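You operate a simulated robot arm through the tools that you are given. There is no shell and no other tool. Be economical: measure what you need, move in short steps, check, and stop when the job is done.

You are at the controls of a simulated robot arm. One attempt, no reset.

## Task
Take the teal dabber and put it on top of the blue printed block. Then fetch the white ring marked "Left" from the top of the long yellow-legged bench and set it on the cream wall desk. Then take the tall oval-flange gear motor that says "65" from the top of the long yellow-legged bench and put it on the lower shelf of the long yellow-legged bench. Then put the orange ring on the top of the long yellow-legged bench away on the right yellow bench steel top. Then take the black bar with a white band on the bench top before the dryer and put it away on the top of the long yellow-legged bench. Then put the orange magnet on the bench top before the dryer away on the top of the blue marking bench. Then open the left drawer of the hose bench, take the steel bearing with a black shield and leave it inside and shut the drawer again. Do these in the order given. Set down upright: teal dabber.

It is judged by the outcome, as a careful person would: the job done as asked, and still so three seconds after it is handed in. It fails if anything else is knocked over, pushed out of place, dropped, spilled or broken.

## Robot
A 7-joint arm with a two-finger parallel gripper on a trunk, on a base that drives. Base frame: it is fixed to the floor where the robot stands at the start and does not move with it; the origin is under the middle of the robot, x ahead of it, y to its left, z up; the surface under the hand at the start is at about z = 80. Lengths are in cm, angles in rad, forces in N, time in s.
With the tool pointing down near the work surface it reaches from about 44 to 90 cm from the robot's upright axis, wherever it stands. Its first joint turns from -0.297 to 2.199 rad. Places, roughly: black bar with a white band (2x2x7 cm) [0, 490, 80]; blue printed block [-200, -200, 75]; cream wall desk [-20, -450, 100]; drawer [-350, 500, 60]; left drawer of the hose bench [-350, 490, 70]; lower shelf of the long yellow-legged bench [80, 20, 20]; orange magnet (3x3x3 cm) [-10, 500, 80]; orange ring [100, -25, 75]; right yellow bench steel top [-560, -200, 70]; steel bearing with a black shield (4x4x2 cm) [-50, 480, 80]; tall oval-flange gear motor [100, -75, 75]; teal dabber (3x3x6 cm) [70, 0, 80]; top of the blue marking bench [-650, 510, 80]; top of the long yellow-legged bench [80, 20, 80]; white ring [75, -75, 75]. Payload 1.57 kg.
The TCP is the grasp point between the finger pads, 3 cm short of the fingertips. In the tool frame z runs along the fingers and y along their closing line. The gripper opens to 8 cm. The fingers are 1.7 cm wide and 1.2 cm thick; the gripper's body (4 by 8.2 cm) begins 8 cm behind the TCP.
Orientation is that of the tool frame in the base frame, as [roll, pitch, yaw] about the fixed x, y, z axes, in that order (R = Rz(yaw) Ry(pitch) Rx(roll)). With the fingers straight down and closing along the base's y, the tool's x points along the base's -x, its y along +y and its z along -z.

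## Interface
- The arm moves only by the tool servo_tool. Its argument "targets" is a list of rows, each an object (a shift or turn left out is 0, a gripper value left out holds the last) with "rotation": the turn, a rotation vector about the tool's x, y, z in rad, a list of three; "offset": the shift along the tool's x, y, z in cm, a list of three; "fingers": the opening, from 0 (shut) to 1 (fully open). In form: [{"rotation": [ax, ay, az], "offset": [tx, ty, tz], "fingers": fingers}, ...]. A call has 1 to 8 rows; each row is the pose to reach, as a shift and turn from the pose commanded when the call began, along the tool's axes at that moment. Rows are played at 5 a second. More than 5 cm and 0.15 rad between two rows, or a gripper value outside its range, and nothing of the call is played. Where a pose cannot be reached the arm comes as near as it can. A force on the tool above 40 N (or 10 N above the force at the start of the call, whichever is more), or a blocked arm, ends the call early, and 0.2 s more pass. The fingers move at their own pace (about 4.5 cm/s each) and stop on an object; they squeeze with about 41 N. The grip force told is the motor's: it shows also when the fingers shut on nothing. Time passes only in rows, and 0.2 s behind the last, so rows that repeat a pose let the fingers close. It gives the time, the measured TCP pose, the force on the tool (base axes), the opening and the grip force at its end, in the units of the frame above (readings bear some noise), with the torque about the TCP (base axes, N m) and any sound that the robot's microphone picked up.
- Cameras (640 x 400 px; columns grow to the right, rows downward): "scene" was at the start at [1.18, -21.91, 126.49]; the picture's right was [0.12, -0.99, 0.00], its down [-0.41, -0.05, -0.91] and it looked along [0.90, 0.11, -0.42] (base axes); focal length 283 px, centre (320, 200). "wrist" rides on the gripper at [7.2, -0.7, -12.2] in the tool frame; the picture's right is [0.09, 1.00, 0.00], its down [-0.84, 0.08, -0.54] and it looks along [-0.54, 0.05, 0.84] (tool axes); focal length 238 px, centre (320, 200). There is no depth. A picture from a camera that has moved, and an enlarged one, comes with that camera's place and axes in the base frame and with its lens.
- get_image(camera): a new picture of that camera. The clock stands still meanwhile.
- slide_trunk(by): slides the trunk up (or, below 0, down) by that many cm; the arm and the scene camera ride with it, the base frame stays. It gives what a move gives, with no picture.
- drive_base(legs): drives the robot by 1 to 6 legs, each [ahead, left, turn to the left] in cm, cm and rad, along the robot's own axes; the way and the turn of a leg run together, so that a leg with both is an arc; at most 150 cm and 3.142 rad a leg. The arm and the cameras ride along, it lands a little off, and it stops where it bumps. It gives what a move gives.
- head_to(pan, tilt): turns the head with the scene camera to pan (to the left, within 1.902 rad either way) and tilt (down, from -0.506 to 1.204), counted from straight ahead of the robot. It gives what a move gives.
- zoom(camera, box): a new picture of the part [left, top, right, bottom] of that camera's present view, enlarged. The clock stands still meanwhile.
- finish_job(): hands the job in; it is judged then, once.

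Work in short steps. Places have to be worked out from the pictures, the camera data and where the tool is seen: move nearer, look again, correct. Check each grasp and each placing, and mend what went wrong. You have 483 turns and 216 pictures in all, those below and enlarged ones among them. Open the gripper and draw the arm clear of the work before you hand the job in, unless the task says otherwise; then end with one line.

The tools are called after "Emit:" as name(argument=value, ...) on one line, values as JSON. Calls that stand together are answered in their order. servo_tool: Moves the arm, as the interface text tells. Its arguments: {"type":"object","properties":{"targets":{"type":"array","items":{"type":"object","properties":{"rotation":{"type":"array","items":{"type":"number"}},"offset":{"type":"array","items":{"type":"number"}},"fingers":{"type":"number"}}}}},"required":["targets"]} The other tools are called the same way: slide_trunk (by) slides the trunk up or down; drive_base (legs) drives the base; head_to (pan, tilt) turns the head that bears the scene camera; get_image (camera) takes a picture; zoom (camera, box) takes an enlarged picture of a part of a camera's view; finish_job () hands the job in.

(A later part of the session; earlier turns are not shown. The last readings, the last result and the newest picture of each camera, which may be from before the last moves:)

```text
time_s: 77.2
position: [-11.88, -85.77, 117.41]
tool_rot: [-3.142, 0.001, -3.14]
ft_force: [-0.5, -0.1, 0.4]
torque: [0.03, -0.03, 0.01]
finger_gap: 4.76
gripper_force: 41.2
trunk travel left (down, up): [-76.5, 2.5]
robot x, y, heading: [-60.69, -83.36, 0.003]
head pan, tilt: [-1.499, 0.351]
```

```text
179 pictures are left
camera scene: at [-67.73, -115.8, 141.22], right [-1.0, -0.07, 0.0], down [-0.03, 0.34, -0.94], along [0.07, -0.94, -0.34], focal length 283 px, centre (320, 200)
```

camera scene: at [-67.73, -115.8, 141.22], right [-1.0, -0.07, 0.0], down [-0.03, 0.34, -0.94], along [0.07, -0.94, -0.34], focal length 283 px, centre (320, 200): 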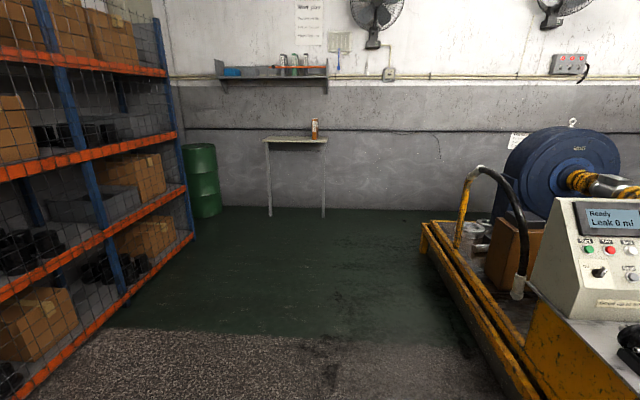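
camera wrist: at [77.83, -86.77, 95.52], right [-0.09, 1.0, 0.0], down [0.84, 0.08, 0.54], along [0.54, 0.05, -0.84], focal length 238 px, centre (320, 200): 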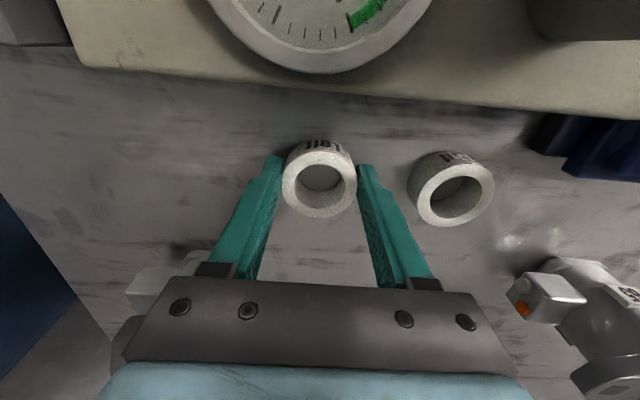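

The cream desk stands at the far wall, with front legs near y ≈ -440 and x from -46 to 20. I turn toward it and drive most of the way.

Emit:
drive_base(legs=[[0, 0, -1.573], [140, 22, 0], [100, 20, 0]])

Emit:
head_to(pan=0.0, tilt=0.35)

Emit:
get_image(camera="scene")

Emit:
get_image(camera="wrist")

```text
time_s: 92.9
position: [-25.14, -370.44, 117.35]
tool_rot: [-3.141, 0.001, 1.548]
ft_force: [-0.3, 0.3, 0.0]
torque: [0.04, 0.01, 0.04]
finger_gap: 4.76
gripper_force: 40.8
trunk travel left (down, up): [-76.5, 2.5]
robot x, y, heading: [-21.43, -322.45, -1.59]
head pan, tilt: [-1.499, 0.351]
```

```text
time_s: 94.5
position: [-25.17, -370.3, 117.34]
tool_rot: [-3.14, 0.0, 1.549]
ft_force: [0.6, -0.5, 0.7]
torque: [0.01, 0.0, -0.01]
finger_gap: 4.77
gripper_force: 40.8
trunk travel left (down, up): [-76.5, 2.5]
robot x, y, heading: [-21.81, -322.07, -1.592]
head pan, tilt: [0.0, 0.351]
```

```text
178 pictures are left
camera scene: at [-44.74, -322.87, 141.22], right [-1.0, 0.02, 0.0], down [0.01, 0.34, -0.94], along [-0.02, -0.94, -0.34], focal length 283 px, centre (320, 200)
```

scene: 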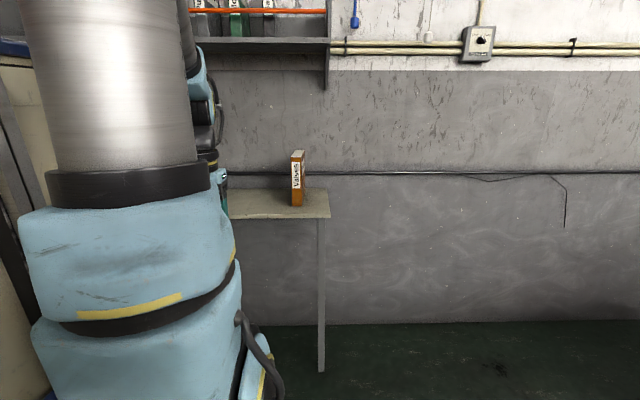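

```text
177 pictures are left
camera wrist: at [-25.78, -363.27, 129.45], right [1.0, 0.07, 0.0], down [0.06, -0.84, 0.54], along [0.04, -0.54, -0.84], focal length 238 px, centre (320, 200)
```

wrist: 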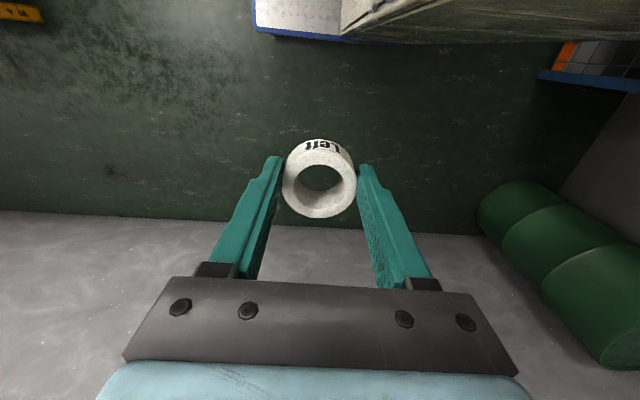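

The desk's front edge is near y -437 and its top near z 93-100, with a "Valves" box at x≈-37. I drive nearer, staying to the left of that box.

Emit:
drive_base(legs=[[46, 12, 0.02]])

Emit:
head_to(pan=0.3, tilt=0.5)

Emit:
get_image(camera="scene")

Emit:
get_image(camera="wrist")

```text
time_s: 97.3
position: [-12.73, -416.48, 117.4]
tool_rot: [-3.141, 0.001, 1.565]
ft_force: [-0.6, 0.3, -0.5]
torque: [0.0, 0.02, 0.01]
finger_gap: 4.76
gripper_force: 40.8
trunk travel left (down, up): [-76.5, 2.5]
robot x, y, heading: [-10.34, -368.22, -1.578]
head pan, tilt: [0.0, 0.351]
```

```text
time_s: 98.2
position: [-12.82, -416.58, 117.52]
tool_rot: [-3.141, 0.001, 1.566]
ft_force: [-0.4, 0.0, 0.2]
torque: [0.03, -0.03, 0.01]
finger_gap: 4.73
gripper_force: 41.3
trunk travel left (down, up): [-76.5, 2.5]
robot x, y, heading: [-10.36, -367.94, -1.575]
head pan, tilt: [0.3, 0.499]
```

```text
176 pictures are left
camera scene: at [-30.49, -368.75, 139.85], right [-0.96, -0.29, 0.0], down [-0.14, 0.46, -0.88], along [0.25, -0.84, -0.48], focal length 283 px, centre (320, 200)
```

scene: 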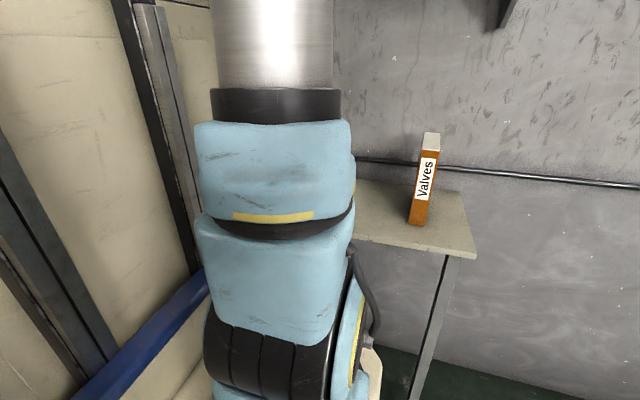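

```text
175 pictures are left
camera wrist: at [-13.55, -409.42, 129.45], right [1.0, 0.09, 0.0], down [0.07, -0.84, 0.54], along [0.05, -0.54, -0.84], focal length 238 px, centre (320, 200)
```

wrist: 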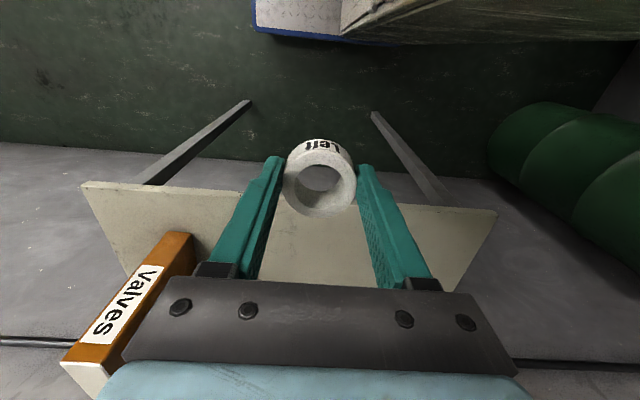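

The desk top comes out at z≈94 with its front edge at y≈-432. I bring the ring over the desk at (-9, -445), staying high.

Emit:
servo_tool(targets=[{"offset": [-4.5, 1, 0]}, {"offset": [-9, 2, 0]}, {"offset": [-13.5, 3, 0]}, {"offset": [-18, 4, 0]}, {"offset": [-23, 4, 0]}, {"offset": [-28, 4, 0]}, {"offset": [-28, 4, 4.5]}, {"offset": [-28, 4, 9]}])

Emit:
get_image(camera="wrist")

Emit:
get_image(camera="scene")

```text
time_s: 100.0
position: [-8.94, -444.75, 108.28]
tool_rot: [3.14, 0.0, 1.565]
ft_force: [0.1, -0.5, -0.6]
torque: [-0.03, -0.03, 0.02]
finger_gap: 4.76
gripper_force: 40.7
trunk travel left (down, up): [-76.5, 2.5]
robot x, y, heading: [-10.21, -368.27, -1.578]
head pan, tilt: [0.3, 0.499]
```

```text
174 pictures are left
camera wrist: at [-9.75, -437.55, 120.35], right [1.0, 0.09, 0.0], down [0.07, -0.84, 0.54], along [0.05, -0.54, -0.84], focal length 238 px, centre (320, 200)
```

wrist: 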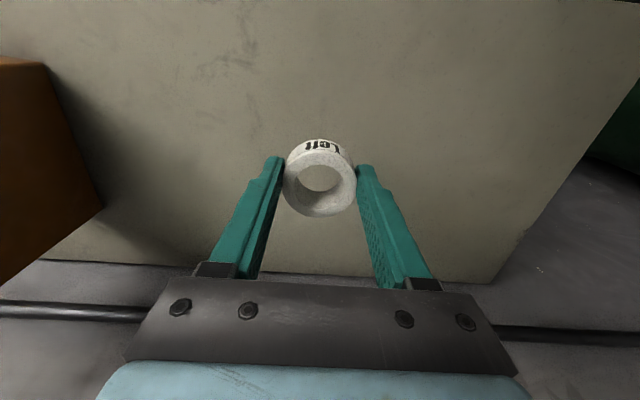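

```text
173 pictures are left
camera scene: at [-30.49, -368.72, 139.85], right [-0.96, -0.29, 0.0], down [-0.14, 0.46, -0.88], along [0.26, -0.84, -0.48], focal length 283 px, centre (320, 200)
```

scene: 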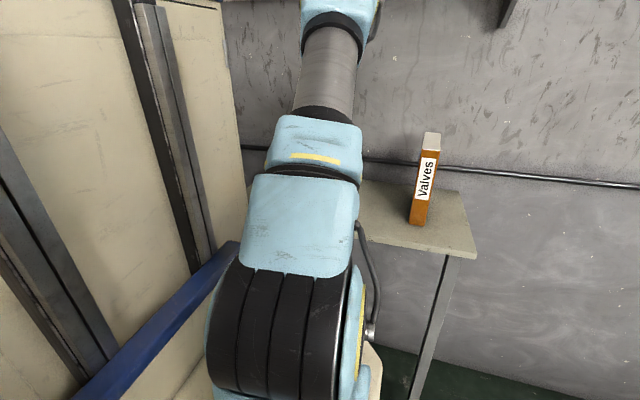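

The spot is clear. I lower to just above the expected desk top, then feel for contact.

Emit:
servo_tool(targets=[{"offset": [0, 0, 4.5]}, {"offset": [0, 0, 8.5]}, {"offset": [0, 0, 9.3]}])

Emit:
servo_tool(targets=[{"offset": [0, 0, 0.3]}, {"offset": [0, 0, 0.6]}, {"offset": [0, 0, 0.9]}, {"offset": [0, 0, 1.2]}, {"offset": [0, 0, 1.5]}, {"offset": [0, 0, 1.8]}])

Emit:
get_image(camera="wrist")

```text
time_s: 100.8
position: [-9.08, -444.71, 99.0]
tool_rot: [-3.14, 0.001, 1.565]
ft_force: [0.1, -0.1, -0.1]
torque: [-0.03, 0.0, -0.01]
finger_gap: 4.76
gripper_force: 41.3
trunk travel left (down, up): [-76.5, 2.5]
robot x, y, heading: [-10.22, -368.39, -1.578]
head pan, tilt: [0.3, 0.499]
```

```text
time_s: 102.0
position: [-9.04, -444.75, 98.04]
tool_rot: [-3.139, 0.009, 1.566]
ft_force: [-0.2, 5.2, 17.1]
torque: [0.28, 0.23, -0.07]
finger_gap: 4.76
gripper_force: 40.6
trunk travel left (down, up): [-76.5, 2.5]
robot x, y, heading: [-10.01, -367.88, -1.573]
head pan, tilt: [0.3, 0.499]
stopped in row 6: the force on the tool passed its limit at 53 N (the readings are from after the stop); the commanded pose is now the measured one
```

```text
172 pictures are left
camera wrist: at [-9.72, -437.5, 109.97], right [1.0, 0.09, 0.0], down [0.07, -0.83, 0.55], along [0.05, -0.55, -0.84], focal length 238 px, centre (320, 200)
```

wrist: 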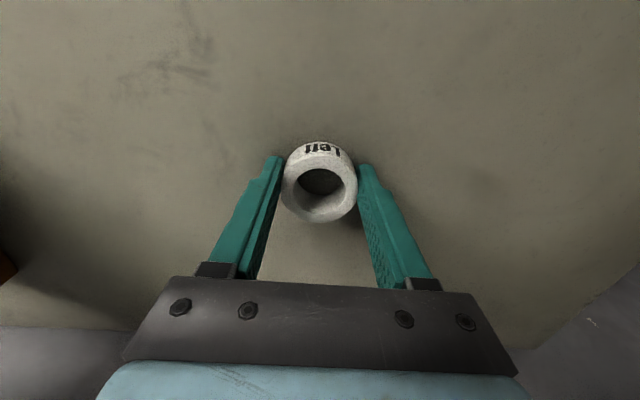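

It is on the desk. I ease off, open wide enough, rise, and check.

Emit:
servo_tool(targets=[{"offset": [0, 0, 0]}, {"offset": [0, 0, 0], "fingers": 0.85}, {"offset": [0, 0, 0]}, {"offset": [0, 0, 0]}, {"offset": [0, 0, -3]}, {"offset": [0, 0, -7.5]}, {"offset": [0, 0, -12]}])

Emit:
get_image(camera="wrist")

```text
time_s: 103.6
position: [-9.01, -444.92, 109.68]
tool_rot: [-3.141, 0.003, 1.566]
ft_force: [0.6, -0.6, -1.3]
torque: [0.04, -0.01, 0.0]
finger_gap: 6.77
gripper_force: 0.1
trunk travel left (down, up): [-76.5, 2.5]
robot x, y, heading: [-10.0, -367.89, -1.576]
head pan, tilt: [0.3, 0.499]
```

```text
171 pictures are left
camera wrist: at [-9.77, -437.71, 121.77], right [1.0, 0.09, 0.0], down [0.07, -0.83, 0.55], along [0.05, -0.54, -0.84], focal length 238 px, centre (320, 200)
```

wrist: 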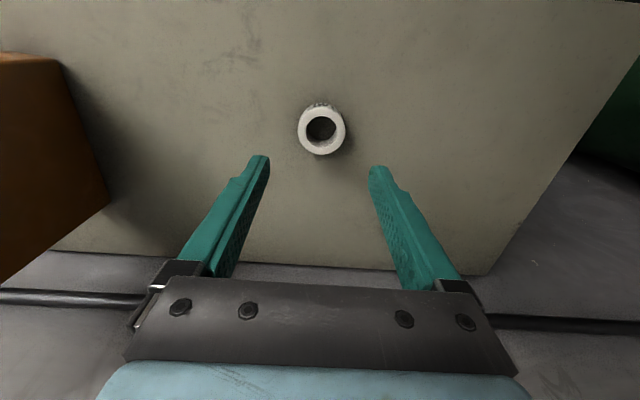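

The ring lies flat on the desk. I retract, then drive back to the long bench for the "65" motor.

Emit:
servo_tool(targets=[{"offset": [4.5, 0, -2]}, {"offset": [9, 0, -4]}, {"offset": [13.5, 0, -6]}, {"offset": [18, 0, -8]}, {"offset": [22.5, 0, -9]}, {"offset": [27, 0, -9]}])

Emit:
head_to(pan=0.15, tilt=0.5)

Emit:
zoom(camera="scene", box=[200, 100, 520, 300])

Emit:
drive_base(legs=[[-140, 0, 0], [-140, 0, 0], [0, 0, 1.576], [0, 45, 0]])

```text
time_s: 105.0
position: [-8.91, -417.86, 118.83]
tool_rot: [3.141, 0.006, 1.565]
ft_force: [0.3, -1.0, -0.4]
torque: [0.05, 0.01, 0.03]
finger_gap: 6.82
gripper_force: 0.0
trunk travel left (down, up): [-76.5, 2.5]
robot x, y, heading: [-10.06, -368.49, -1.58]
head pan, tilt: [0.3, 0.499]
```

```text
time_s: 105.7
position: [-8.83, -417.77, 118.84]
tool_rot: [3.141, 0.006, 1.566]
ft_force: [-0.2, 0.1, 0.1]
torque: [0.0, 0.02, 0.02]
finger_gap: 6.8
gripper_force: 0.0
trunk travel left (down, up): [-76.5, 2.5]
robot x, y, heading: [-10.04, -368.16, -1.577]
head pan, tilt: [0.15, 0.499]
```

```text
2.00 times, centred on (360, 200) of scene
camera zoom: at [-31.82, -369.04, 139.85], right [-0.99, -0.14, 0.0], down [-0.07, 0.47, -0.88], along [0.13, -0.87, -0.48], focal length 565 px, centre (240, 200)
```

zoom: 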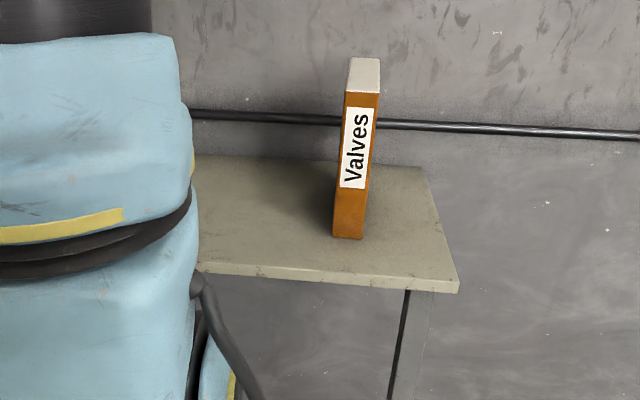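

```text
time_s: 121.5
position: [28.83, -127.07, 118.96]
tool_rot: [3.141, 0.006, 2.215]
ft_force: [0.2, -0.4, -0.4]
torque: [0.01, 0.01, 0.0]
finger_gap: 6.83
gripper_force: 0.1
trunk travel left (down, up): [-76.5, 2.5]
robot x, y, heading: [-2.08, -88.44, -0.927]
head pan, tilt: [0.15, 0.499]
stopped in leg 3: the robot was blocked; the commanded pose is now the measured one
```

The base bumped something while turning, most likely a bench leg. I slide straight away in -x, then turn and look.

Emit:
drive_base(legs=[[-18, -24, 0]])

Emit:
head_to(pan=0.4, tilt=0.8)

Emit:
get_image(camera="scene")

```text
time_s: 123.5
position: [-1.87, -127.09, 118.8]
tool_rot: [3.141, 0.005, 2.21]
ft_force: [0.0, 0.0, 0.8]
torque: [-0.03, -0.01, 0.0]
finger_gap: 6.82
gripper_force: 0.0
trunk travel left (down, up): [-76.5, 2.5]
robot x, y, heading: [-32.55, -88.11, -0.932]
head pan, tilt: [0.15, 0.499]
```

```text
time_s: 124.3
position: [-1.93, -127.06, 118.84]
tool_rot: [3.141, 0.005, 2.21]
ft_force: [0.5, 0.6, -0.7]
torque: [0.0, -0.01, -0.02]
finger_gap: 6.79
gripper_force: 0.1
trunk travel left (down, up): [-76.5, 2.5]
robot x, y, heading: [-32.85, -88.21, -0.928]
head pan, tilt: [0.4, 0.799]
```

```text
169 pictures are left
camera scene: at [-49.1, -99.73, 137.26], right [-0.5, -0.86, 0.0], down [-0.62, 0.36, -0.7], along [0.6, -0.35, -0.72], focal length 283 px, centre (320, 200)
```

scene: 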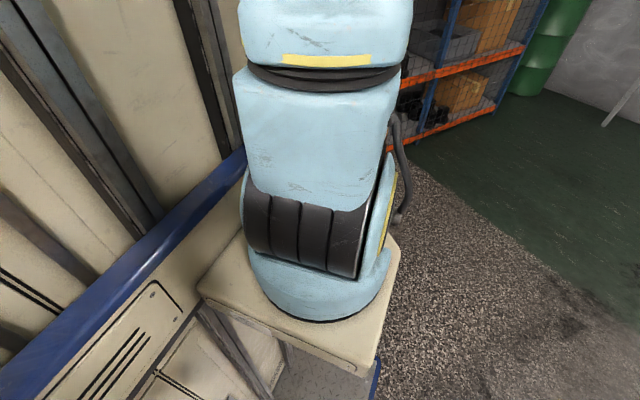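

The tall panels are the robot's own body, so its footprint is wide. There is room here, so I turn back to heading 0 and approach the motor.

Emit:
drive_base(legs=[[0, 0, 0.928], [15, 20, 0]])

Emit:
head_to(pan=0.0, tilt=0.45)

Emit:
get_image(camera="scene")

Emit:
get_image(camera="wrist")

```text
time_s: 128.5
position: [31.99, -67.4, 118.82]
tool_rot: [3.141, 0.005, 3.129]
ft_force: [0.5, -0.1, 0.1]
torque: [0.01, 0.0, 0.0]
finger_gap: 6.78
gripper_force: 0.1
trunk travel left (down, up): [-76.5, 2.5]
robot x, y, heading: [-17.73, -68.18, -0.015]
head pan, tilt: [0.4, 0.799]
```

```text
time_s: 129.4
position: [31.91, -67.36, 118.78]
tool_rot: [-3.141, 0.005, 3.128]
ft_force: [0.0, 0.1, -0.6]
torque: [-0.03, 0.0, 0.02]
finger_gap: 6.81
gripper_force: 0.1
trunk travel left (down, up): [-76.5, 2.5]
robot x, y, heading: [-17.74, -68.52, -0.019]
head pan, tilt: [0.0, 0.45]
```

```text
168 pictures are left
camera scene: at [-16.77, -91.35, 140.29], right [-0.01, -1.0, 0.0], down [-0.44, 0.0, -0.9], along [0.9, -0.01, -0.44], focal length 283 px, centre (320, 200)
```

scene: 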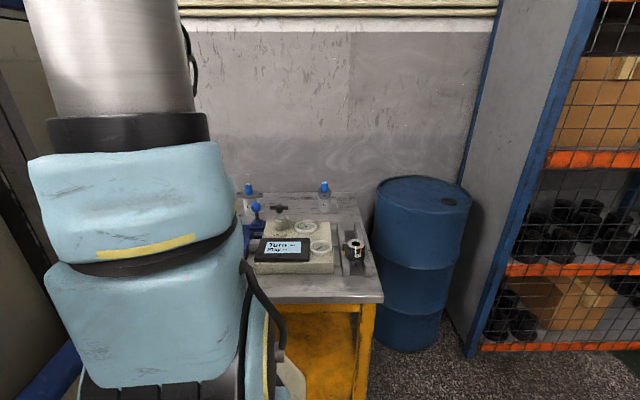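

```text
167 pictures are left
camera wrist: at [24.59, -68.02, 130.78], right [-0.08, 1.0, 0.0], down [0.84, 0.07, 0.55], along [0.54, 0.04, -0.84], focal length 238 px, centre (320, 200)
```

wrist: 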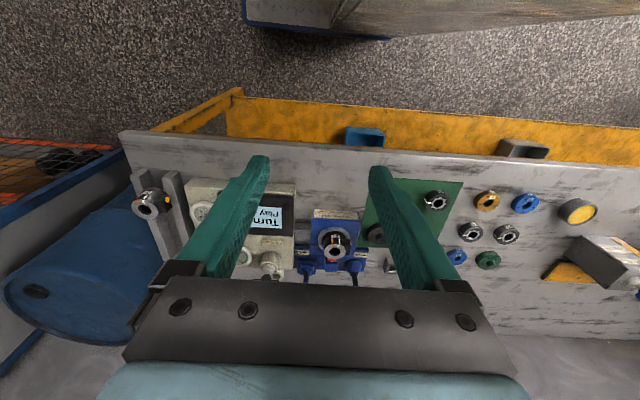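

The bench looks undisturbed. I drive to about (2, -50) and look at the motor from above and from the side.

Emit:
drive_base(legs=[[19, 16, 0.019]])

Emit:
servo_tool(targets=[{"offset": [-5, 0, 0]}, {"offset": [-10, 0, 0]}, {"offset": [-14, 0, 0], "fingers": 1}])

Emit:
get_image(camera="wrist")

Emit:
get_image(camera="scene")

```text
time_s: 131.2
position: [51.34, -50.42, 118.79]
tool_rot: [-3.141, 0.005, -3.136]
ft_force: [0.1, -0.5, -0.2]
torque: [0.02, -0.01, -0.01]
finger_gap: 6.79
gripper_force: 0.1
trunk travel left (down, up): [-76.5, 2.5]
robot x, y, heading: [1.72, -52.23, 0.007]
head pan, tilt: [0.0, 0.45]
```

```text
time_s: 132.0
position: [65.41, -50.26, 118.96]
tool_rot: [-3.14, 0.006, -3.137]
ft_force: [0.3, 0.0, -0.7]
torque: [0.0, -0.02, -0.02]
finger_gap: 8.0
gripper_force: 0.1
trunk travel left (down, up): [-76.5, 2.5]
robot x, y, heading: [1.87, -52.13, 0.007]
head pan, tilt: [0.0, 0.45]
```

```text
166 pictures are left
camera wrist: at [57.95, -51.02, 131.02], right [-0.1, 1.0, 0.0], down [0.83, 0.08, 0.55], along [0.54, 0.05, -0.84], focal length 238 px, centre (320, 200)
```

wrist: 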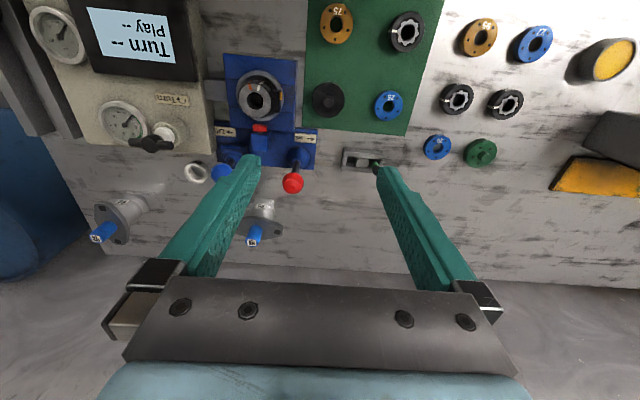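

```text
165 pictures are left
camera scene: at [3.08, -75.35, 140.3], right [0.01, -1.0, 0.0], down [-0.43, 0.0, -0.9], along [0.9, 0.01, -0.43], focal length 283 px, centre (320, 200)
```

scene: 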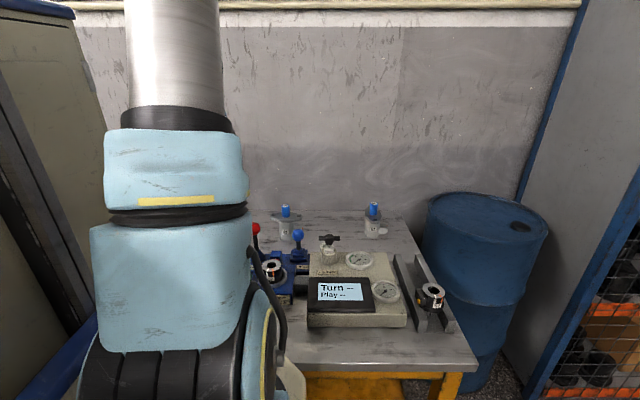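

The finger hides part of the motor. I shift the hand right (-y), and zoom the scene view of it.

Emit:
servo_tool(targets=[{"offset": [-3, -4.5, 0]}, {"offset": [-6, -8, 0]}, {"offset": [-10, -10, 0]}])

Emit:
get_image(camera="wrist")

Emit:
zoom(camera="scene", box=[230, 190, 350, 280])

Emit:
zoom(camera="wrist", box=[220, 60, 420, 250])

```text
refused: row 1 steps farther than a row can; nothing moved
```

```text
164 pictures are left
camera wrist: at [57.95, -51.02, 131.02], right [-0.1, 1.0, 0.0], down [0.83, 0.08, 0.55], along [0.54, 0.05, -0.84], focal length 238 px, centre (320, 200)
```

wrist: 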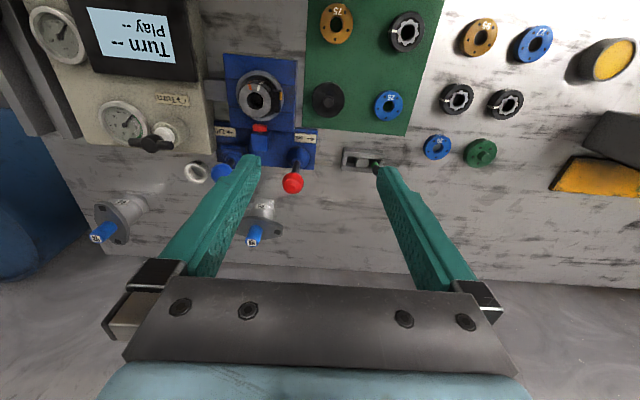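

```text
4.44 times, centred on (290, 235) of scene
camera zoom: at [3.08, -75.35, 140.3], right [0.01, -1.0, 0.0], down [-0.43, 0.0, -0.9], along [0.9, 0.01, -0.43], focal length 1256 px, centre (453, 44)
```

zoom: 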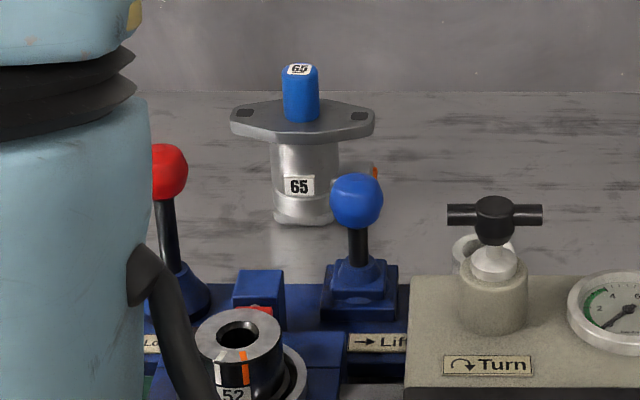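

```text
2.11 times, centred on (320, 155) of wrist
camera zoom: at [57.95, -51.02, 131.02], right [-0.1, 1.0, 0.0], down [0.83, 0.08, 0.55], along [0.54, 0.05, -0.84], focal length 502 px, centre (320, 295)
```

zoom: 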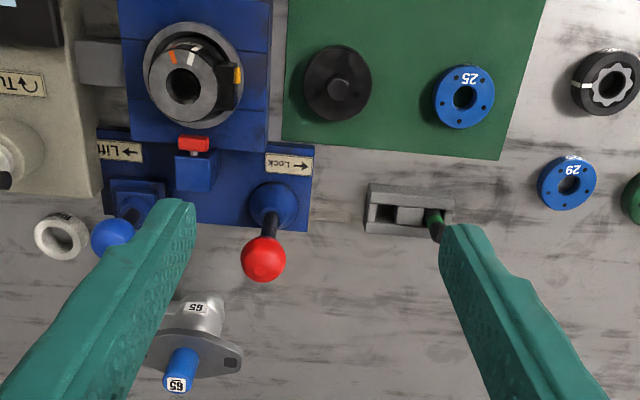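

The motor's blue shaft, about 2.9 cm thick, runs from z≈89 to 94 at about (96.5, -61.5). I'll grip the shaft with the tool tilted about 0.6 rad, so that same tilt can reach under the bench top later. First I move closer and tilt.

Emit:
drive_base(legs=[[8, -6, 0]])

Emit:
servo_tool(targets=[{"rotation": [0, -0.14, 0], "offset": [0, -1, 0]}, {"rotation": [0, -0.28, 0], "offset": [0, -2, 0]}, {"rotation": [0, -0.42, 0], "offset": [0, -3, 0]}, {"rotation": [0, -0.56, 0], "offset": [0, -4, 0]}, {"rotation": [0, -0.6, 0], "offset": [0, -5, 0]}, {"rotation": [0, -0.6, 0], "offset": [0, -5, 0]}])

Emit:
get_image(camera="wrist")

```text
time_s: 133.1
position: [69.73, -53.49, 118.93]
tool_rot: [-3.14, 0.005, -3.129]
ft_force: [-0.2, 0.0, 0.9]
torque: [-0.03, 0.02, -0.01]
finger_gap: 8.01
gripper_force: 0.1
trunk travel left (down, up): [-76.5, 2.5]
robot x, y, heading: [6.07, -56.13, 0.018]
head pan, tilt: [0.0, 0.45]
stopped in leg 1: the robot was blocked; the commanded pose is now the measured one
```

```text
time_s: 134.5
position: [69.9, -58.55, 118.95]
tool_rot: [-3.141, 0.602, -3.129]
ft_force: [0.0, -0.1, 0.7]
torque: [-0.01, 0.01, 0.02]
finger_gap: 8.01
gripper_force: 0.0
trunk travel left (down, up): [-76.5, 2.5]
robot x, y, heading: [6.1, -55.9, 0.017]
head pan, tilt: [0.0, 0.45]
```

```text
161 pictures are left
camera wrist: at [56.88, -59.34, 124.64], right [-0.09, 0.99, -0.05], down [0.38, 0.08, 0.92], along [0.92, 0.06, -0.39], focal length 238 px, centre (320, 200)
```

wrist: 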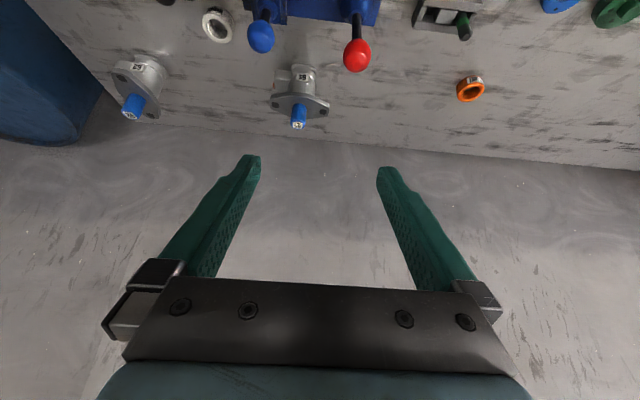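

The wrist view puts the shaft at (93.3, -62). I move to a point about 10 cm back along the tool axis and check.

Emit:
drive_base(legs=[[-1, 0, 0]])

Emit:
servo_tool(targets=[{"offset": [-0.8, -0.7, 4.5], "fingers": 0.7}, {"offset": [-1.6, -1.4, 9]}, {"offset": [-2.5, -2.1, 13.5]}, {"offset": [-3.3, -2.8, 18]}, {"offset": [-4.2, -3.6, 22.5]}, {"offset": [-4.6, -3.6, 26]}, {"offset": [-4.6, -3.6, 26]}])

Emit:
get_image(camera="wrist")

```text
time_s: 135.2
position: [68.93, -58.44, 118.8]
tool_rot: [-3.141, 0.603, -3.128]
ft_force: [0.3, -0.5, 0.8]
torque: [-0.02, -0.02, -0.01]
finger_gap: 7.99
gripper_force: 0.1
trunk travel left (down, up): [-76.5, 2.5]
robot x, y, heading: [5.01, -56.28, 0.016]
head pan, tilt: [0.0, 0.45]
```

```text
time_s: 136.8
position: [87.55, -61.92, 99.87]
tool_rot: [-3.14, 0.604, -3.126]
ft_force: [-1.2, -0.8, 0.7]
torque: [-0.03, -0.01, 0.01]
finger_gap: 5.59
gripper_force: 0.0
trunk travel left (down, up): [-76.5, 2.5]
robot x, y, heading: [4.74, -56.0, 0.016]
head pan, tilt: [0.0, 0.45]
```

```text
160 pictures are left
camera wrist: at [74.6, -62.82, 105.7], right [-0.09, 0.99, -0.05], down [0.38, 0.08, 0.92], along [0.92, 0.06, -0.39], focal length 238 px, centre (320, 200)
```

wrist: 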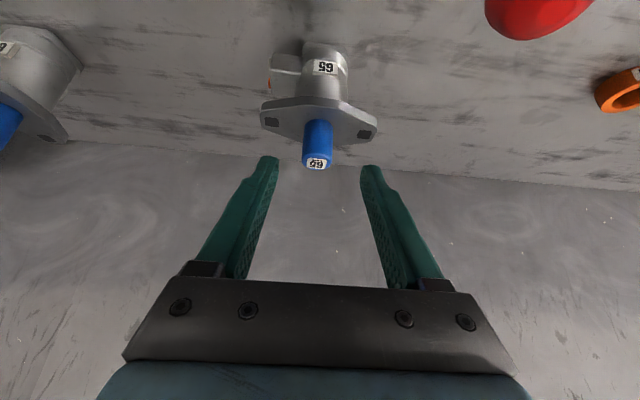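

Triangulated: the shaft axis is at (93.2, -62.05), from z 89.9 to 94.1. I advance so the TCP sits at z≈93.2 and close.

Emit:
servo_tool(targets=[{"offset": [-0.5, -0.1, 4]}, {"offset": [-0.8, -0.15, 7]}, {"offset": [-0.88, -0.15, 8.7]}, {"offset": [-0.88, -0.15, 8.7]}])

Emit:
zoom(camera="wrist", box=[200, 60, 440, 280])

```text
time_s: 137.8
position: [93.0, -62.12, 93.15]
tool_rot: [-3.138, 0.603, -3.128]
ft_force: [1.3, 0.2, -0.2]
torque: [0.04, 0.0, 0.0]
finger_gap: 5.62
gripper_force: 0.1
trunk travel left (down, up): [-76.5, 2.5]
robot x, y, heading: [5.14, -55.67, 0.022]
head pan, tilt: [0.0, 0.45]
```

```text
1.82 times, centred on (320, 170) of wrist
camera zoom: at [80.07, -63.01, 98.99], right [-0.09, 0.99, -0.05], down [0.38, 0.08, 0.92], along [0.92, 0.06, -0.39], focal length 433 px, centre (320, 254)
```

zoom: 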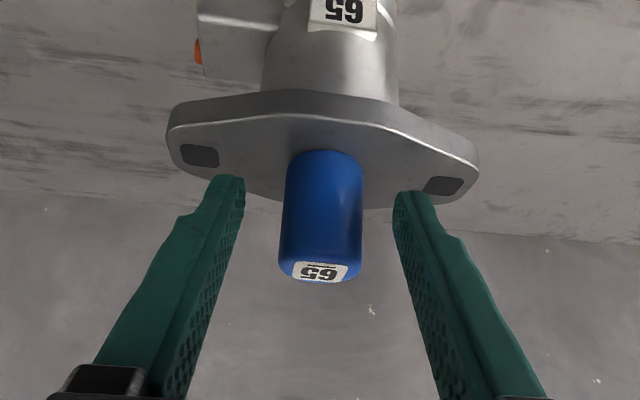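

The shaft lies between the pads, near the tips. I close.

Emit:
servo_tool(targets=[{"fingers": 0}, {}, {}, {}])

Emit:
servo_tool(targets=[{"offset": [-0.57, 0, -0.83]}, {"offset": [-1.7, 0, -2.5]}, {"offset": [-2.8, 0, -4.1]}])

Emit:
get_image(camera="wrist")

```text
time_s: 138.8
position: [92.98, -61.99, 93.21]
tool_rot: [-3.141, 0.604, -3.13]
ft_force: [-0.3, 3.0, 0.8]
torque: [0.59, 0.21, -0.01]
finger_gap: 2.94
gripper_force: 35.7
trunk travel left (down, up): [-76.5, 2.5]
robot x, y, heading: [5.24, -55.86, 0.02]
head pan, tilt: [0.0, 0.45]
```

```text
time_s: 139.6
position: [92.98, -62.09, 98.2]
tool_rot: [-3.14, 0.599, -3.126]
ft_force: [0.3, 1.7, -9.9]
torque: [0.49, 0.23, 0.12]
finger_gap: 2.91
gripper_force: 38.8
trunk travel left (down, up): [-76.5, 2.5]
robot x, y, heading: [5.12, -56.02, 0.024]
head pan, tilt: [0.0, 0.45]
```

```text
158 pictures are left
camera wrist: at [80.13, -62.92, 104.01], right [-0.09, 0.99, -0.05], down [0.38, 0.08, 0.92], along [0.92, 0.06, -0.39], focal length 238 px, centre (320, 200)
```

wrist: 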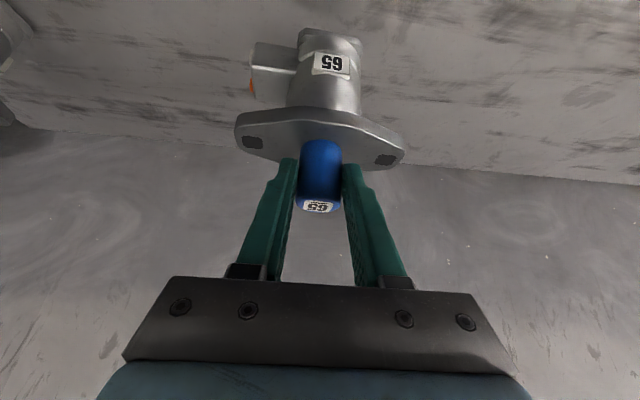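

The motor is held (about 1 kg). I lift it clear of the levers, then draw back.

Emit:
servo_tool(targets=[{"offset": [-2.5, 0, -3.7]}, {"offset": [-5.1, 0, -7.4]}, {"offset": [-7.9, 0, -11.5]}, {"offset": [-4, 0, -14.2]}, {"offset": [-0.2, 0, -16.8]}, {"offset": [3.7, 0, -19.5]}, {"offset": [7.6, 0, -22.1]}])

Emit:
servo_tool(targets=[{"offset": [3.8, 0, -2.6]}, {"offset": [7.6, 0, -5.2]}, {"offset": [11.4, 0, -7.8]}, {"offset": [14, 0, -9.6]}])

Emit:
drive_base(legs=[[-60, 0, 0]])

Emit:
head_to(pan=0.2, tilt=0.8)

Emit:
get_image(camera="scene")

```text
time_s: 141.2
position: [74.11, -62.34, 112.24]
tool_rot: [-3.139, 0.602, -3.127]
ft_force: [0.6, -0.3, -9.7]
torque: [0.07, 0.13, 0.0]
finger_gap: 2.94
gripper_force: 38.4
trunk travel left (down, up): [-76.5, 2.5]
robot x, y, heading: [5.42, -56.18, 0.021]
head pan, tilt: [0.0, 0.45]
```

```text
time_s: 142.2
position: [59.7, -61.67, 113.43]
tool_rot: [-3.137, 0.598, -3.128]
ft_force: [0.9, 0.2, -8.7]
torque: [0.03, 0.12, -0.01]
finger_gap: 2.94
gripper_force: 38.9
out of reach, approached as far as the arm can: row 4
trunk travel left (down, up): [-76.5, 2.5]
robot x, y, heading: [5.16, -56.25, 0.018]
head pan, tilt: [0.0, 0.45]
```

```text
time_s: 145.6
position: [0.65, -62.59, 113.48]
tool_rot: [-3.14, 0.6, -3.123]
ft_force: [0.3, 0.0, -9.4]
torque: [0.08, 0.14, 0.01]
finger_gap: 2.92
gripper_force: 38.8
trunk travel left (down, up): [-76.5, 2.5]
robot x, y, heading: [-54.16, -57.25, 0.022]
head pan, tilt: [0.0, 0.45]
```

```text
time_s: 146.4
position: [0.57, -62.65, 113.47]
tool_rot: [-3.14, 0.599, -3.124]
ft_force: [0.2, -0.6, -9.3]
torque: [0.04, 0.12, -0.01]
finger_gap: 2.93
gripper_force: 38.6
trunk travel left (down, up): [-76.5, 2.5]
robot x, y, heading: [-54.23, -57.19, 0.026]
head pan, tilt: [0.201, 0.799]
```

```text
157 pictures are left
camera scene: at [-53.62, -78.74, 137.26], right [0.22, -0.97, 0.0], down [-0.7, -0.16, -0.7], along [0.68, 0.16, -0.72], focal length 283 px, centre (320, 200)
```

scene: 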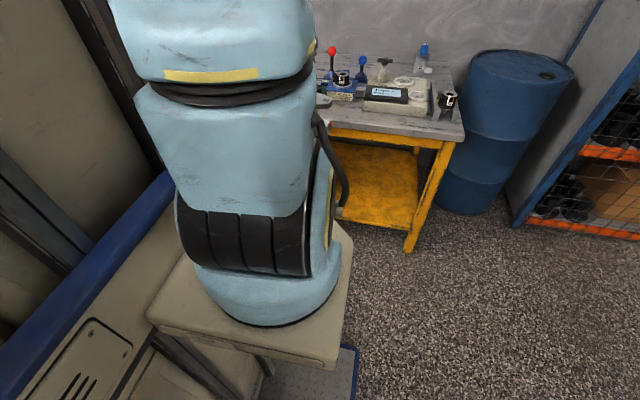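

The lower shelf's right section is clear, with its front edge at x≈46 and z≈20. The blue bin sits near y -46, so I'll place at about (56, -76). I extend a little and lower the trunk out here in the open.

Emit:
servo_tool(targets=[{"offset": [-4, 0, 2.8]}, {"offset": [-8.2, 0, 5.6]}])

Emit:
slide_trunk(by=-35)

Emit:
slide_trunk(by=-32)

Emit:
get_image(camera="scene")

Emit:
get_image(camera="wrist")

```text
refused: row 2 steps farther than a row can; nothing moved
```

```text
time_s: 149.8
position: [0.54, -62.69, 78.4]
tool_rot: [-3.139, 0.599, -3.124]
ft_force: [-0.4, 0.3, -9.4]
torque: [0.06, 0.13, 0.01]
finger_gap: 2.91
gripper_force: 38.7
trunk travel left (down, up): [-41.5, 37.5]
robot x, y, heading: [-54.15, -57.0, 0.026]
head pan, tilt: [0.201, 0.799]
```

```text
time_s: 153.0
position: [0.57, -62.74, 46.38]
tool_rot: [-3.14, 0.6, -3.122]
ft_force: [0.4, 0.1, -8.6]
torque: [0.0, 0.13, -0.01]
finger_gap: 2.9
gripper_force: 38.9
trunk travel left (down, up): [-9.5, 69.5]
robot x, y, heading: [-54.25, -57.12, 0.027]
head pan, tilt: [0.201, 0.799]
```

```text
156 pictures are left
camera scene: at [-53.64, -78.73, 70.25], right [0.22, -0.97, 0.0], down [-0.7, -0.16, -0.7], along [0.68, 0.16, -0.72], focal length 283 px, centre (320, 200)
```

scene: 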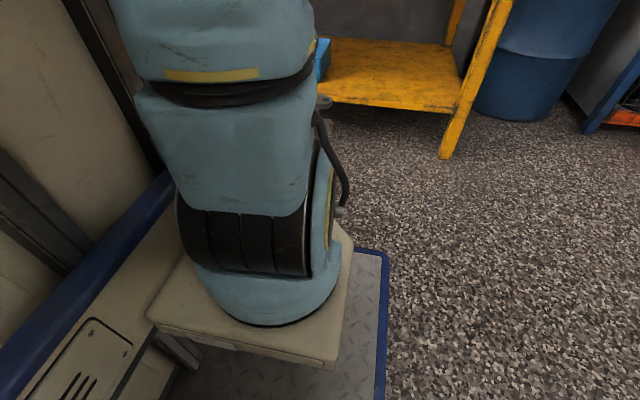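

```text
155 pictures are left
camera wrist: at [-12.37, -63.6, 52.25], right [-0.09, 0.99, -0.05], down [0.38, 0.09, 0.92], along [0.92, 0.07, -0.39], focal length 238 px, centre (320, 200)
```

wrist: 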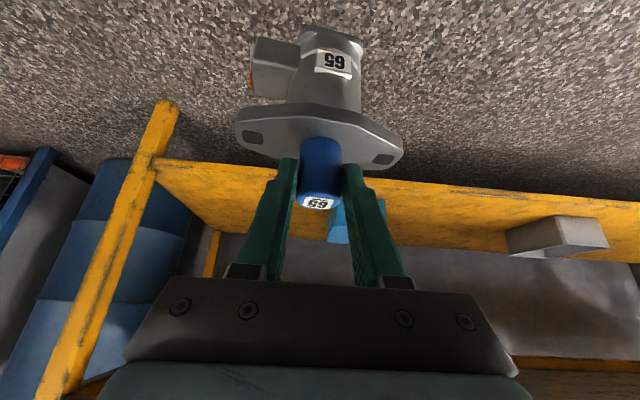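

Shelf top is about z 21 with its front edge at x≈46.5. I extend slightly and lower the trunk 8.5 more so the hand passes well under the bench top, then drive in.

Emit:
servo_tool(targets=[{"offset": [-3.8, 0, 2.6]}, {"offset": [-6.6, 0, 4.5]}])

Emit:
slide_trunk(by=-8)

Emit:
drive_base(legs=[[30, -14, 0]])

Emit:
head_to(pan=0.1, tilt=0.35)

Emit:
get_image(camera="scene")

Emit:
get_image(camera="wrist")

```text
time_s: 153.6
position: [8.7, -62.51, 46.63]
tool_rot: [-3.141, 0.6, -3.12]
ft_force: [-0.2, -0.5, -8.6]
torque: [0.06, 0.11, 0.01]
finger_gap: 2.91
gripper_force: 38.5
trunk travel left (down, up): [-9.5, 69.5]
robot x, y, heading: [-54.5, -57.35, 0.024]
head pan, tilt: [0.201, 0.799]
```

```text
time_s: 154.8
position: [8.65, -62.46, 38.65]
tool_rot: [-3.141, 0.6, -3.122]
ft_force: [-0.1, -0.1, -8.6]
torque: [0.02, 0.12, 0.01]
finger_gap: 2.93
gripper_force: 39.1
trunk travel left (down, up): [-1.5, 77.5]
robot x, y, heading: [-54.17, -57.3, 0.026]
head pan, tilt: [0.201, 0.799]
```

```text
time_s: 156.9
position: [39.12, -75.96, 38.5]
tool_rot: [-3.14, 0.6, -3.128]
ft_force: [1.2, 0.0, -8.2]
torque: [0.04, 0.11, -0.01]
finger_gap: 2.89
gripper_force: 38.8
trunk travel left (down, up): [-1.5, 77.5]
robot x, y, heading: [-23.12, -70.4, 0.02]
head pan, tilt: [0.201, 0.799]
```

```text
time_s: 157.8
position: [39.17, -76.09, 38.54]
tool_rot: [-3.138, 0.6, -3.126]
ft_force: [0.0, 0.0, -9.7]
torque: [0.11, 0.13, 0.01]
finger_gap: 2.94
gripper_force: 38.5
trunk travel left (down, up): [-1.5, 77.5]
robot x, y, heading: [-23.88, -70.68, 0.02]
head pan, tilt: [0.099, 0.351]
```

```text
154 pictures are left
camera scene: at [-21.73, -92.51, 66.21], right [0.12, -0.99, 0.0], down [-0.34, -0.04, -0.94], along [0.93, 0.11, -0.34], focal length 283 px, centre (320, 200)
```

scene: 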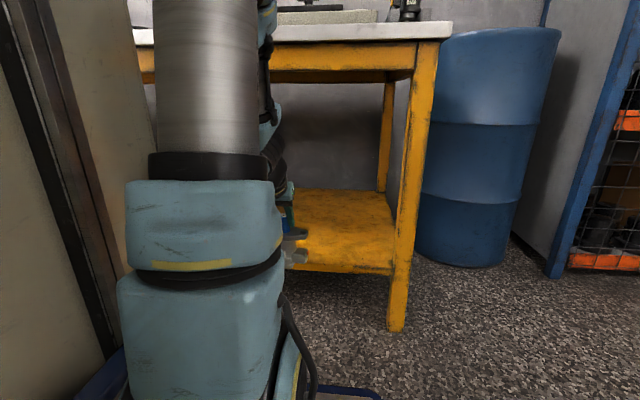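

```text
153 pictures are left
camera wrist: at [26.3, -76.86, 44.4], right [-0.09, 0.99, -0.05], down [0.38, 0.08, 0.92], along [0.92, 0.06, -0.39], focal length 238 px, centre (320, 200)
```

wrist: 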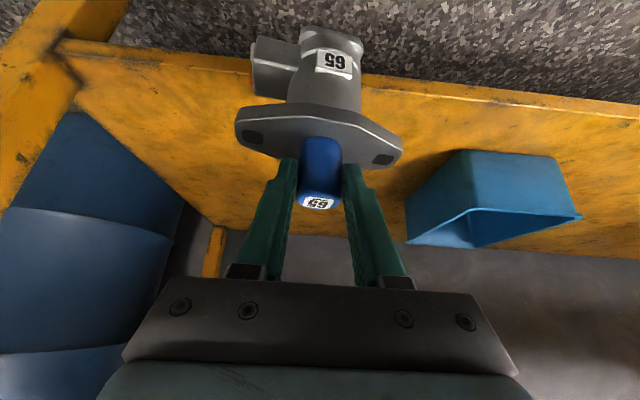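

The wrist stays clear of the bench edge if I stop at TCP x≈52.5, which puts the motor about 3 cm inside the shelf edge. I drive 13 cm forward.

Emit:
drive_base(legs=[[13.5, 0, -0.01]])

Emit:
get_image(camera="wrist")

Emit:
get_image(camera="scene")

```text
time_s: 159.1
position: [52.63, -76.45, 38.62]
tool_rot: [-3.14, 0.599, -3.138]
ft_force: [0.0, 0.3, -8.9]
torque: [0.03, 0.16, -0.01]
finger_gap: 2.92
gripper_force: 38.6
trunk travel left (down, up): [-1.5, 77.5]
robot x, y, heading: [-9.95, -70.62, 0.008]
head pan, tilt: [0.099, 0.351]
```

```text
152 pictures are left
camera wrist: at [39.73, -77.2, 44.41], right [-0.08, 1.0, -0.05], down [0.38, 0.08, 0.92], along [0.92, 0.05, -0.39], focal length 238 px, centre (320, 200)
```

wrist: 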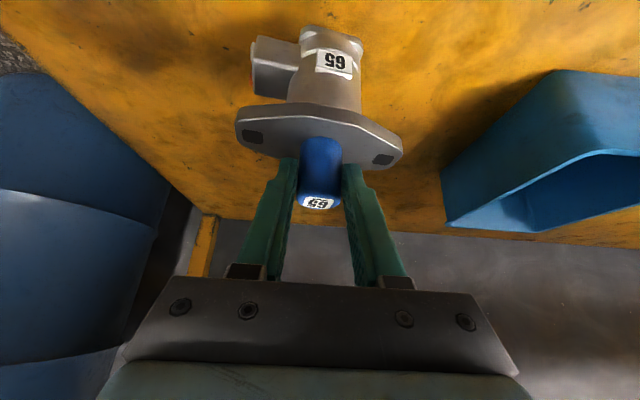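

```text
151 pictures are left
camera scene: at [-8.46, -92.33, 66.22], right [0.11, -0.99, 0.0], down [-0.34, -0.04, -0.94], along [0.93, 0.1, -0.34], focal length 283 px, centre (320, 200)
```

scene: 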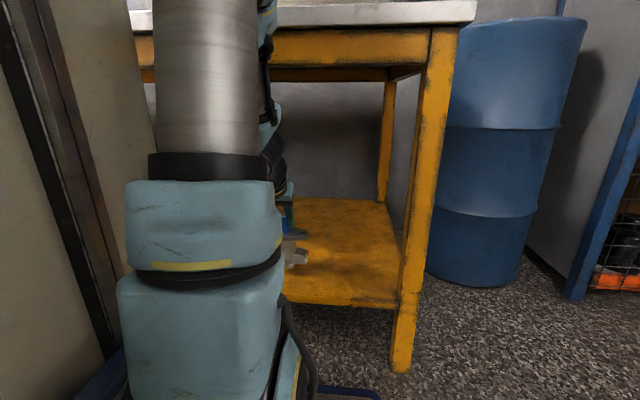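

I lower the motor vertically with the arm, slowing as it nears the shelf.

Emit:
servo_tool(targets=[{"offset": [-0.2, 0, 1.8]}, {"offset": [0.9, 0, 3.4]}])

Emit:
servo_tool(targets=[{"offset": [0.2, 0, 0.29]}, {"offset": [0.4, 0, 0.58]}, {"offset": [0.6, 0, 0.87]}, {"offset": [0.8, 0, 1.16]}, {"offset": [1.0, 0, 1.45]}, {"offset": [1.2, 0, 1.74]}])

```text
time_s: 159.7
position: [53.82, -76.48, 35.47]
tool_rot: [-3.14, 0.606, -3.138]
ft_force: [-9.1, -1.4, 23.5]
torque: [0.16, 0.5, 0.04]
finger_gap: 2.92
gripper_force: 38.6
trunk travel left (down, up): [-1.5, 77.5]
robot x, y, heading: [-9.89, -70.43, 0.011]
head pan, tilt: [0.099, 0.351]
```

```text
time_s: 160.6
position: [54.1, -76.44, 34.52]
tool_rot: [-3.138, 0.608, -3.137]
ft_force: [-10.8, -2.3, 23.5]
torque: [0.35, 1.06, 0.19]
finger_gap: 2.93
gripper_force: 39.1
trunk travel left (down, up): [-1.5, 77.5]
robot x, y, heading: [-9.77, -70.23, 0.01]
head pan, tilt: [0.099, 0.351]
stopped in row 4: the force on the tool passed its limit at 52 N (the readings are from after the stop); the commanded pose is now the measured one
```

Contact came at z≈35.5, and a further 1 cm pressed in. I look to see whether the motor slipped or tilted.

Emit:
get_image(camera="wrist")

Emit:
zoom(camera="scene", box=[250, 170, 410, 310])

```text
150 pictures are left
camera wrist: at [41.04, -77.17, 40.26], right [-0.08, 1.0, -0.06], down [0.38, 0.08, 0.92], along [0.92, 0.05, -0.38], focal length 238 px, centre (320, 200)
```

wrist: 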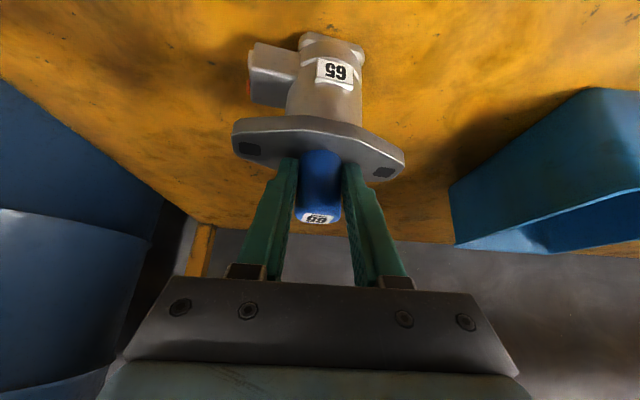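

```text
2.86 times, centred on (330, 240) of scene
camera zoom: at [-8.52, -92.33, 66.19], right [0.11, -0.99, 0.0], down [-0.34, -0.04, -0.94], along [0.93, 0.1, -0.34], focal length 808 px, centre (291, 86)
```

zoom: 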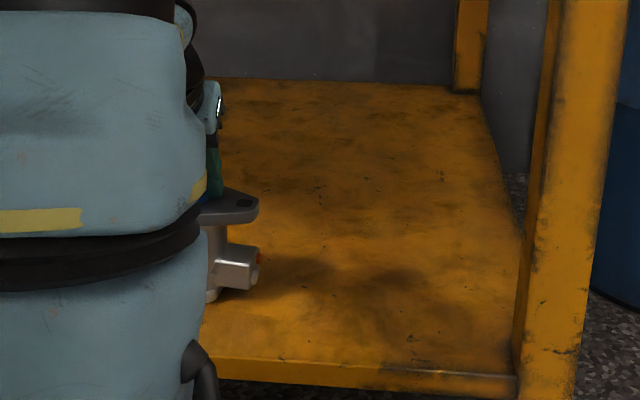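

The motor stands upright on the shelf; it only slid a little up between the pads. I open, then withdraw along the tool axis and back.

Emit:
servo_tool(targets=[{"offset": [-0.1, 0, -0.15]}, {"offset": [-0.1, 0, -0.15], "fingers": 0.7}, {"offset": [-0.1, 0, -0.15]}, {"offset": [-0.1, 0, -0.15]}])

Emit:
get_image(camera="wrist")

```text
time_s: 161.6
position: [54.07, -76.46, 34.56]
tool_rot: [-3.14, 0.606, -3.137]
ft_force: [0.0, -0.9, 2.9]
torque: [0.07, -0.05, -0.03]
finger_gap: 5.49
gripper_force: 0.1
trunk travel left (down, up): [-1.5, 77.5]
robot x, y, heading: [-9.93, -70.09, 0.005]
head pan, tilt: [0.099, 0.351]
```

```text
148 pictures are left
camera wrist: at [41.03, -77.17, 40.33], right [-0.08, 1.0, -0.06], down [0.38, 0.08, 0.92], along [0.92, 0.05, -0.38], focal length 238 px, centre (320, 200)
```

wrist: 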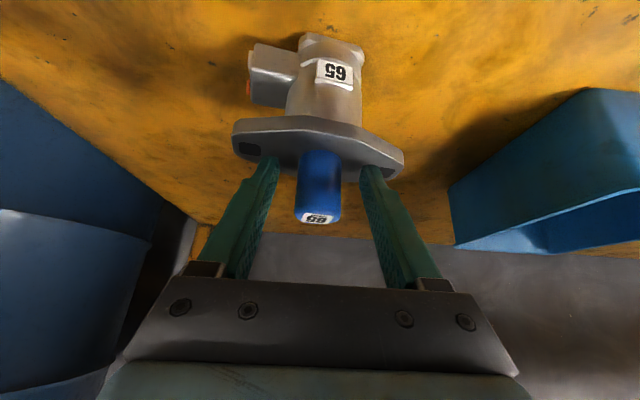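

It stands free. I withdraw 6 cm along the tool axis, reverse the base, and check.

Emit:
servo_tool(targets=[{"offset": [0, 0, -2]}, {"offset": [0, 0, -5]}, {"offset": [0.5, 0, -8]}])

Emit:
drive_base(legs=[[-45, 0, 0]])

Emit:
get_image(camera="wrist")

```text
time_s: 162.4
position: [49.21, -76.35, 40.9]
tool_rot: [-3.138, 0.607, -3.138]
ft_force: [-0.1, -0.7, -0.2]
torque: [0.04, -0.03, -0.01]
finger_gap: 5.62
gripper_force: 0.0
trunk travel left (down, up): [-1.5, 77.5]
robot x, y, heading: [-9.64, -70.37, 0.005]
head pan, tilt: [0.099, 0.351]
```

```text
time_s: 165.0
position: [5.02, -77.16, 40.94]
tool_rot: [-3.139, 0.606, 3.137]
ft_force: [0.1, 0.1, 0.1]
torque: [0.0, -0.02, 0.02]
finger_gap: 5.6
gripper_force: 0.0
trunk travel left (down, up): [-1.5, 77.5]
robot x, y, heading: [-54.26, -70.35, 0.006]
head pan, tilt: [0.099, 0.351]
```

```text
147 pictures are left
camera wrist: at [-7.92, -77.7, 46.69], right [-0.07, 1.0, -0.06], down [0.38, 0.08, 0.92], along [0.92, 0.04, -0.38], focal length 238 px, centre (320, 200)
```

wrist: 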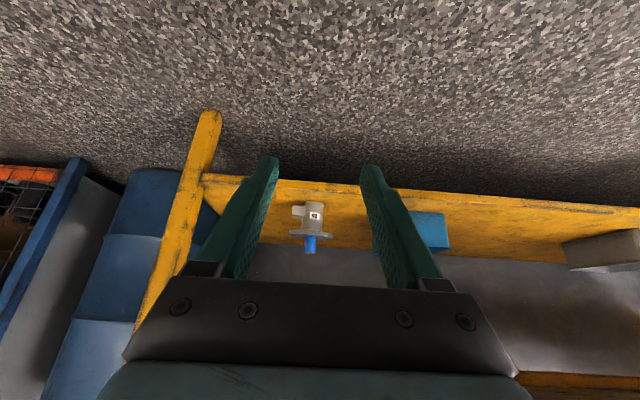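

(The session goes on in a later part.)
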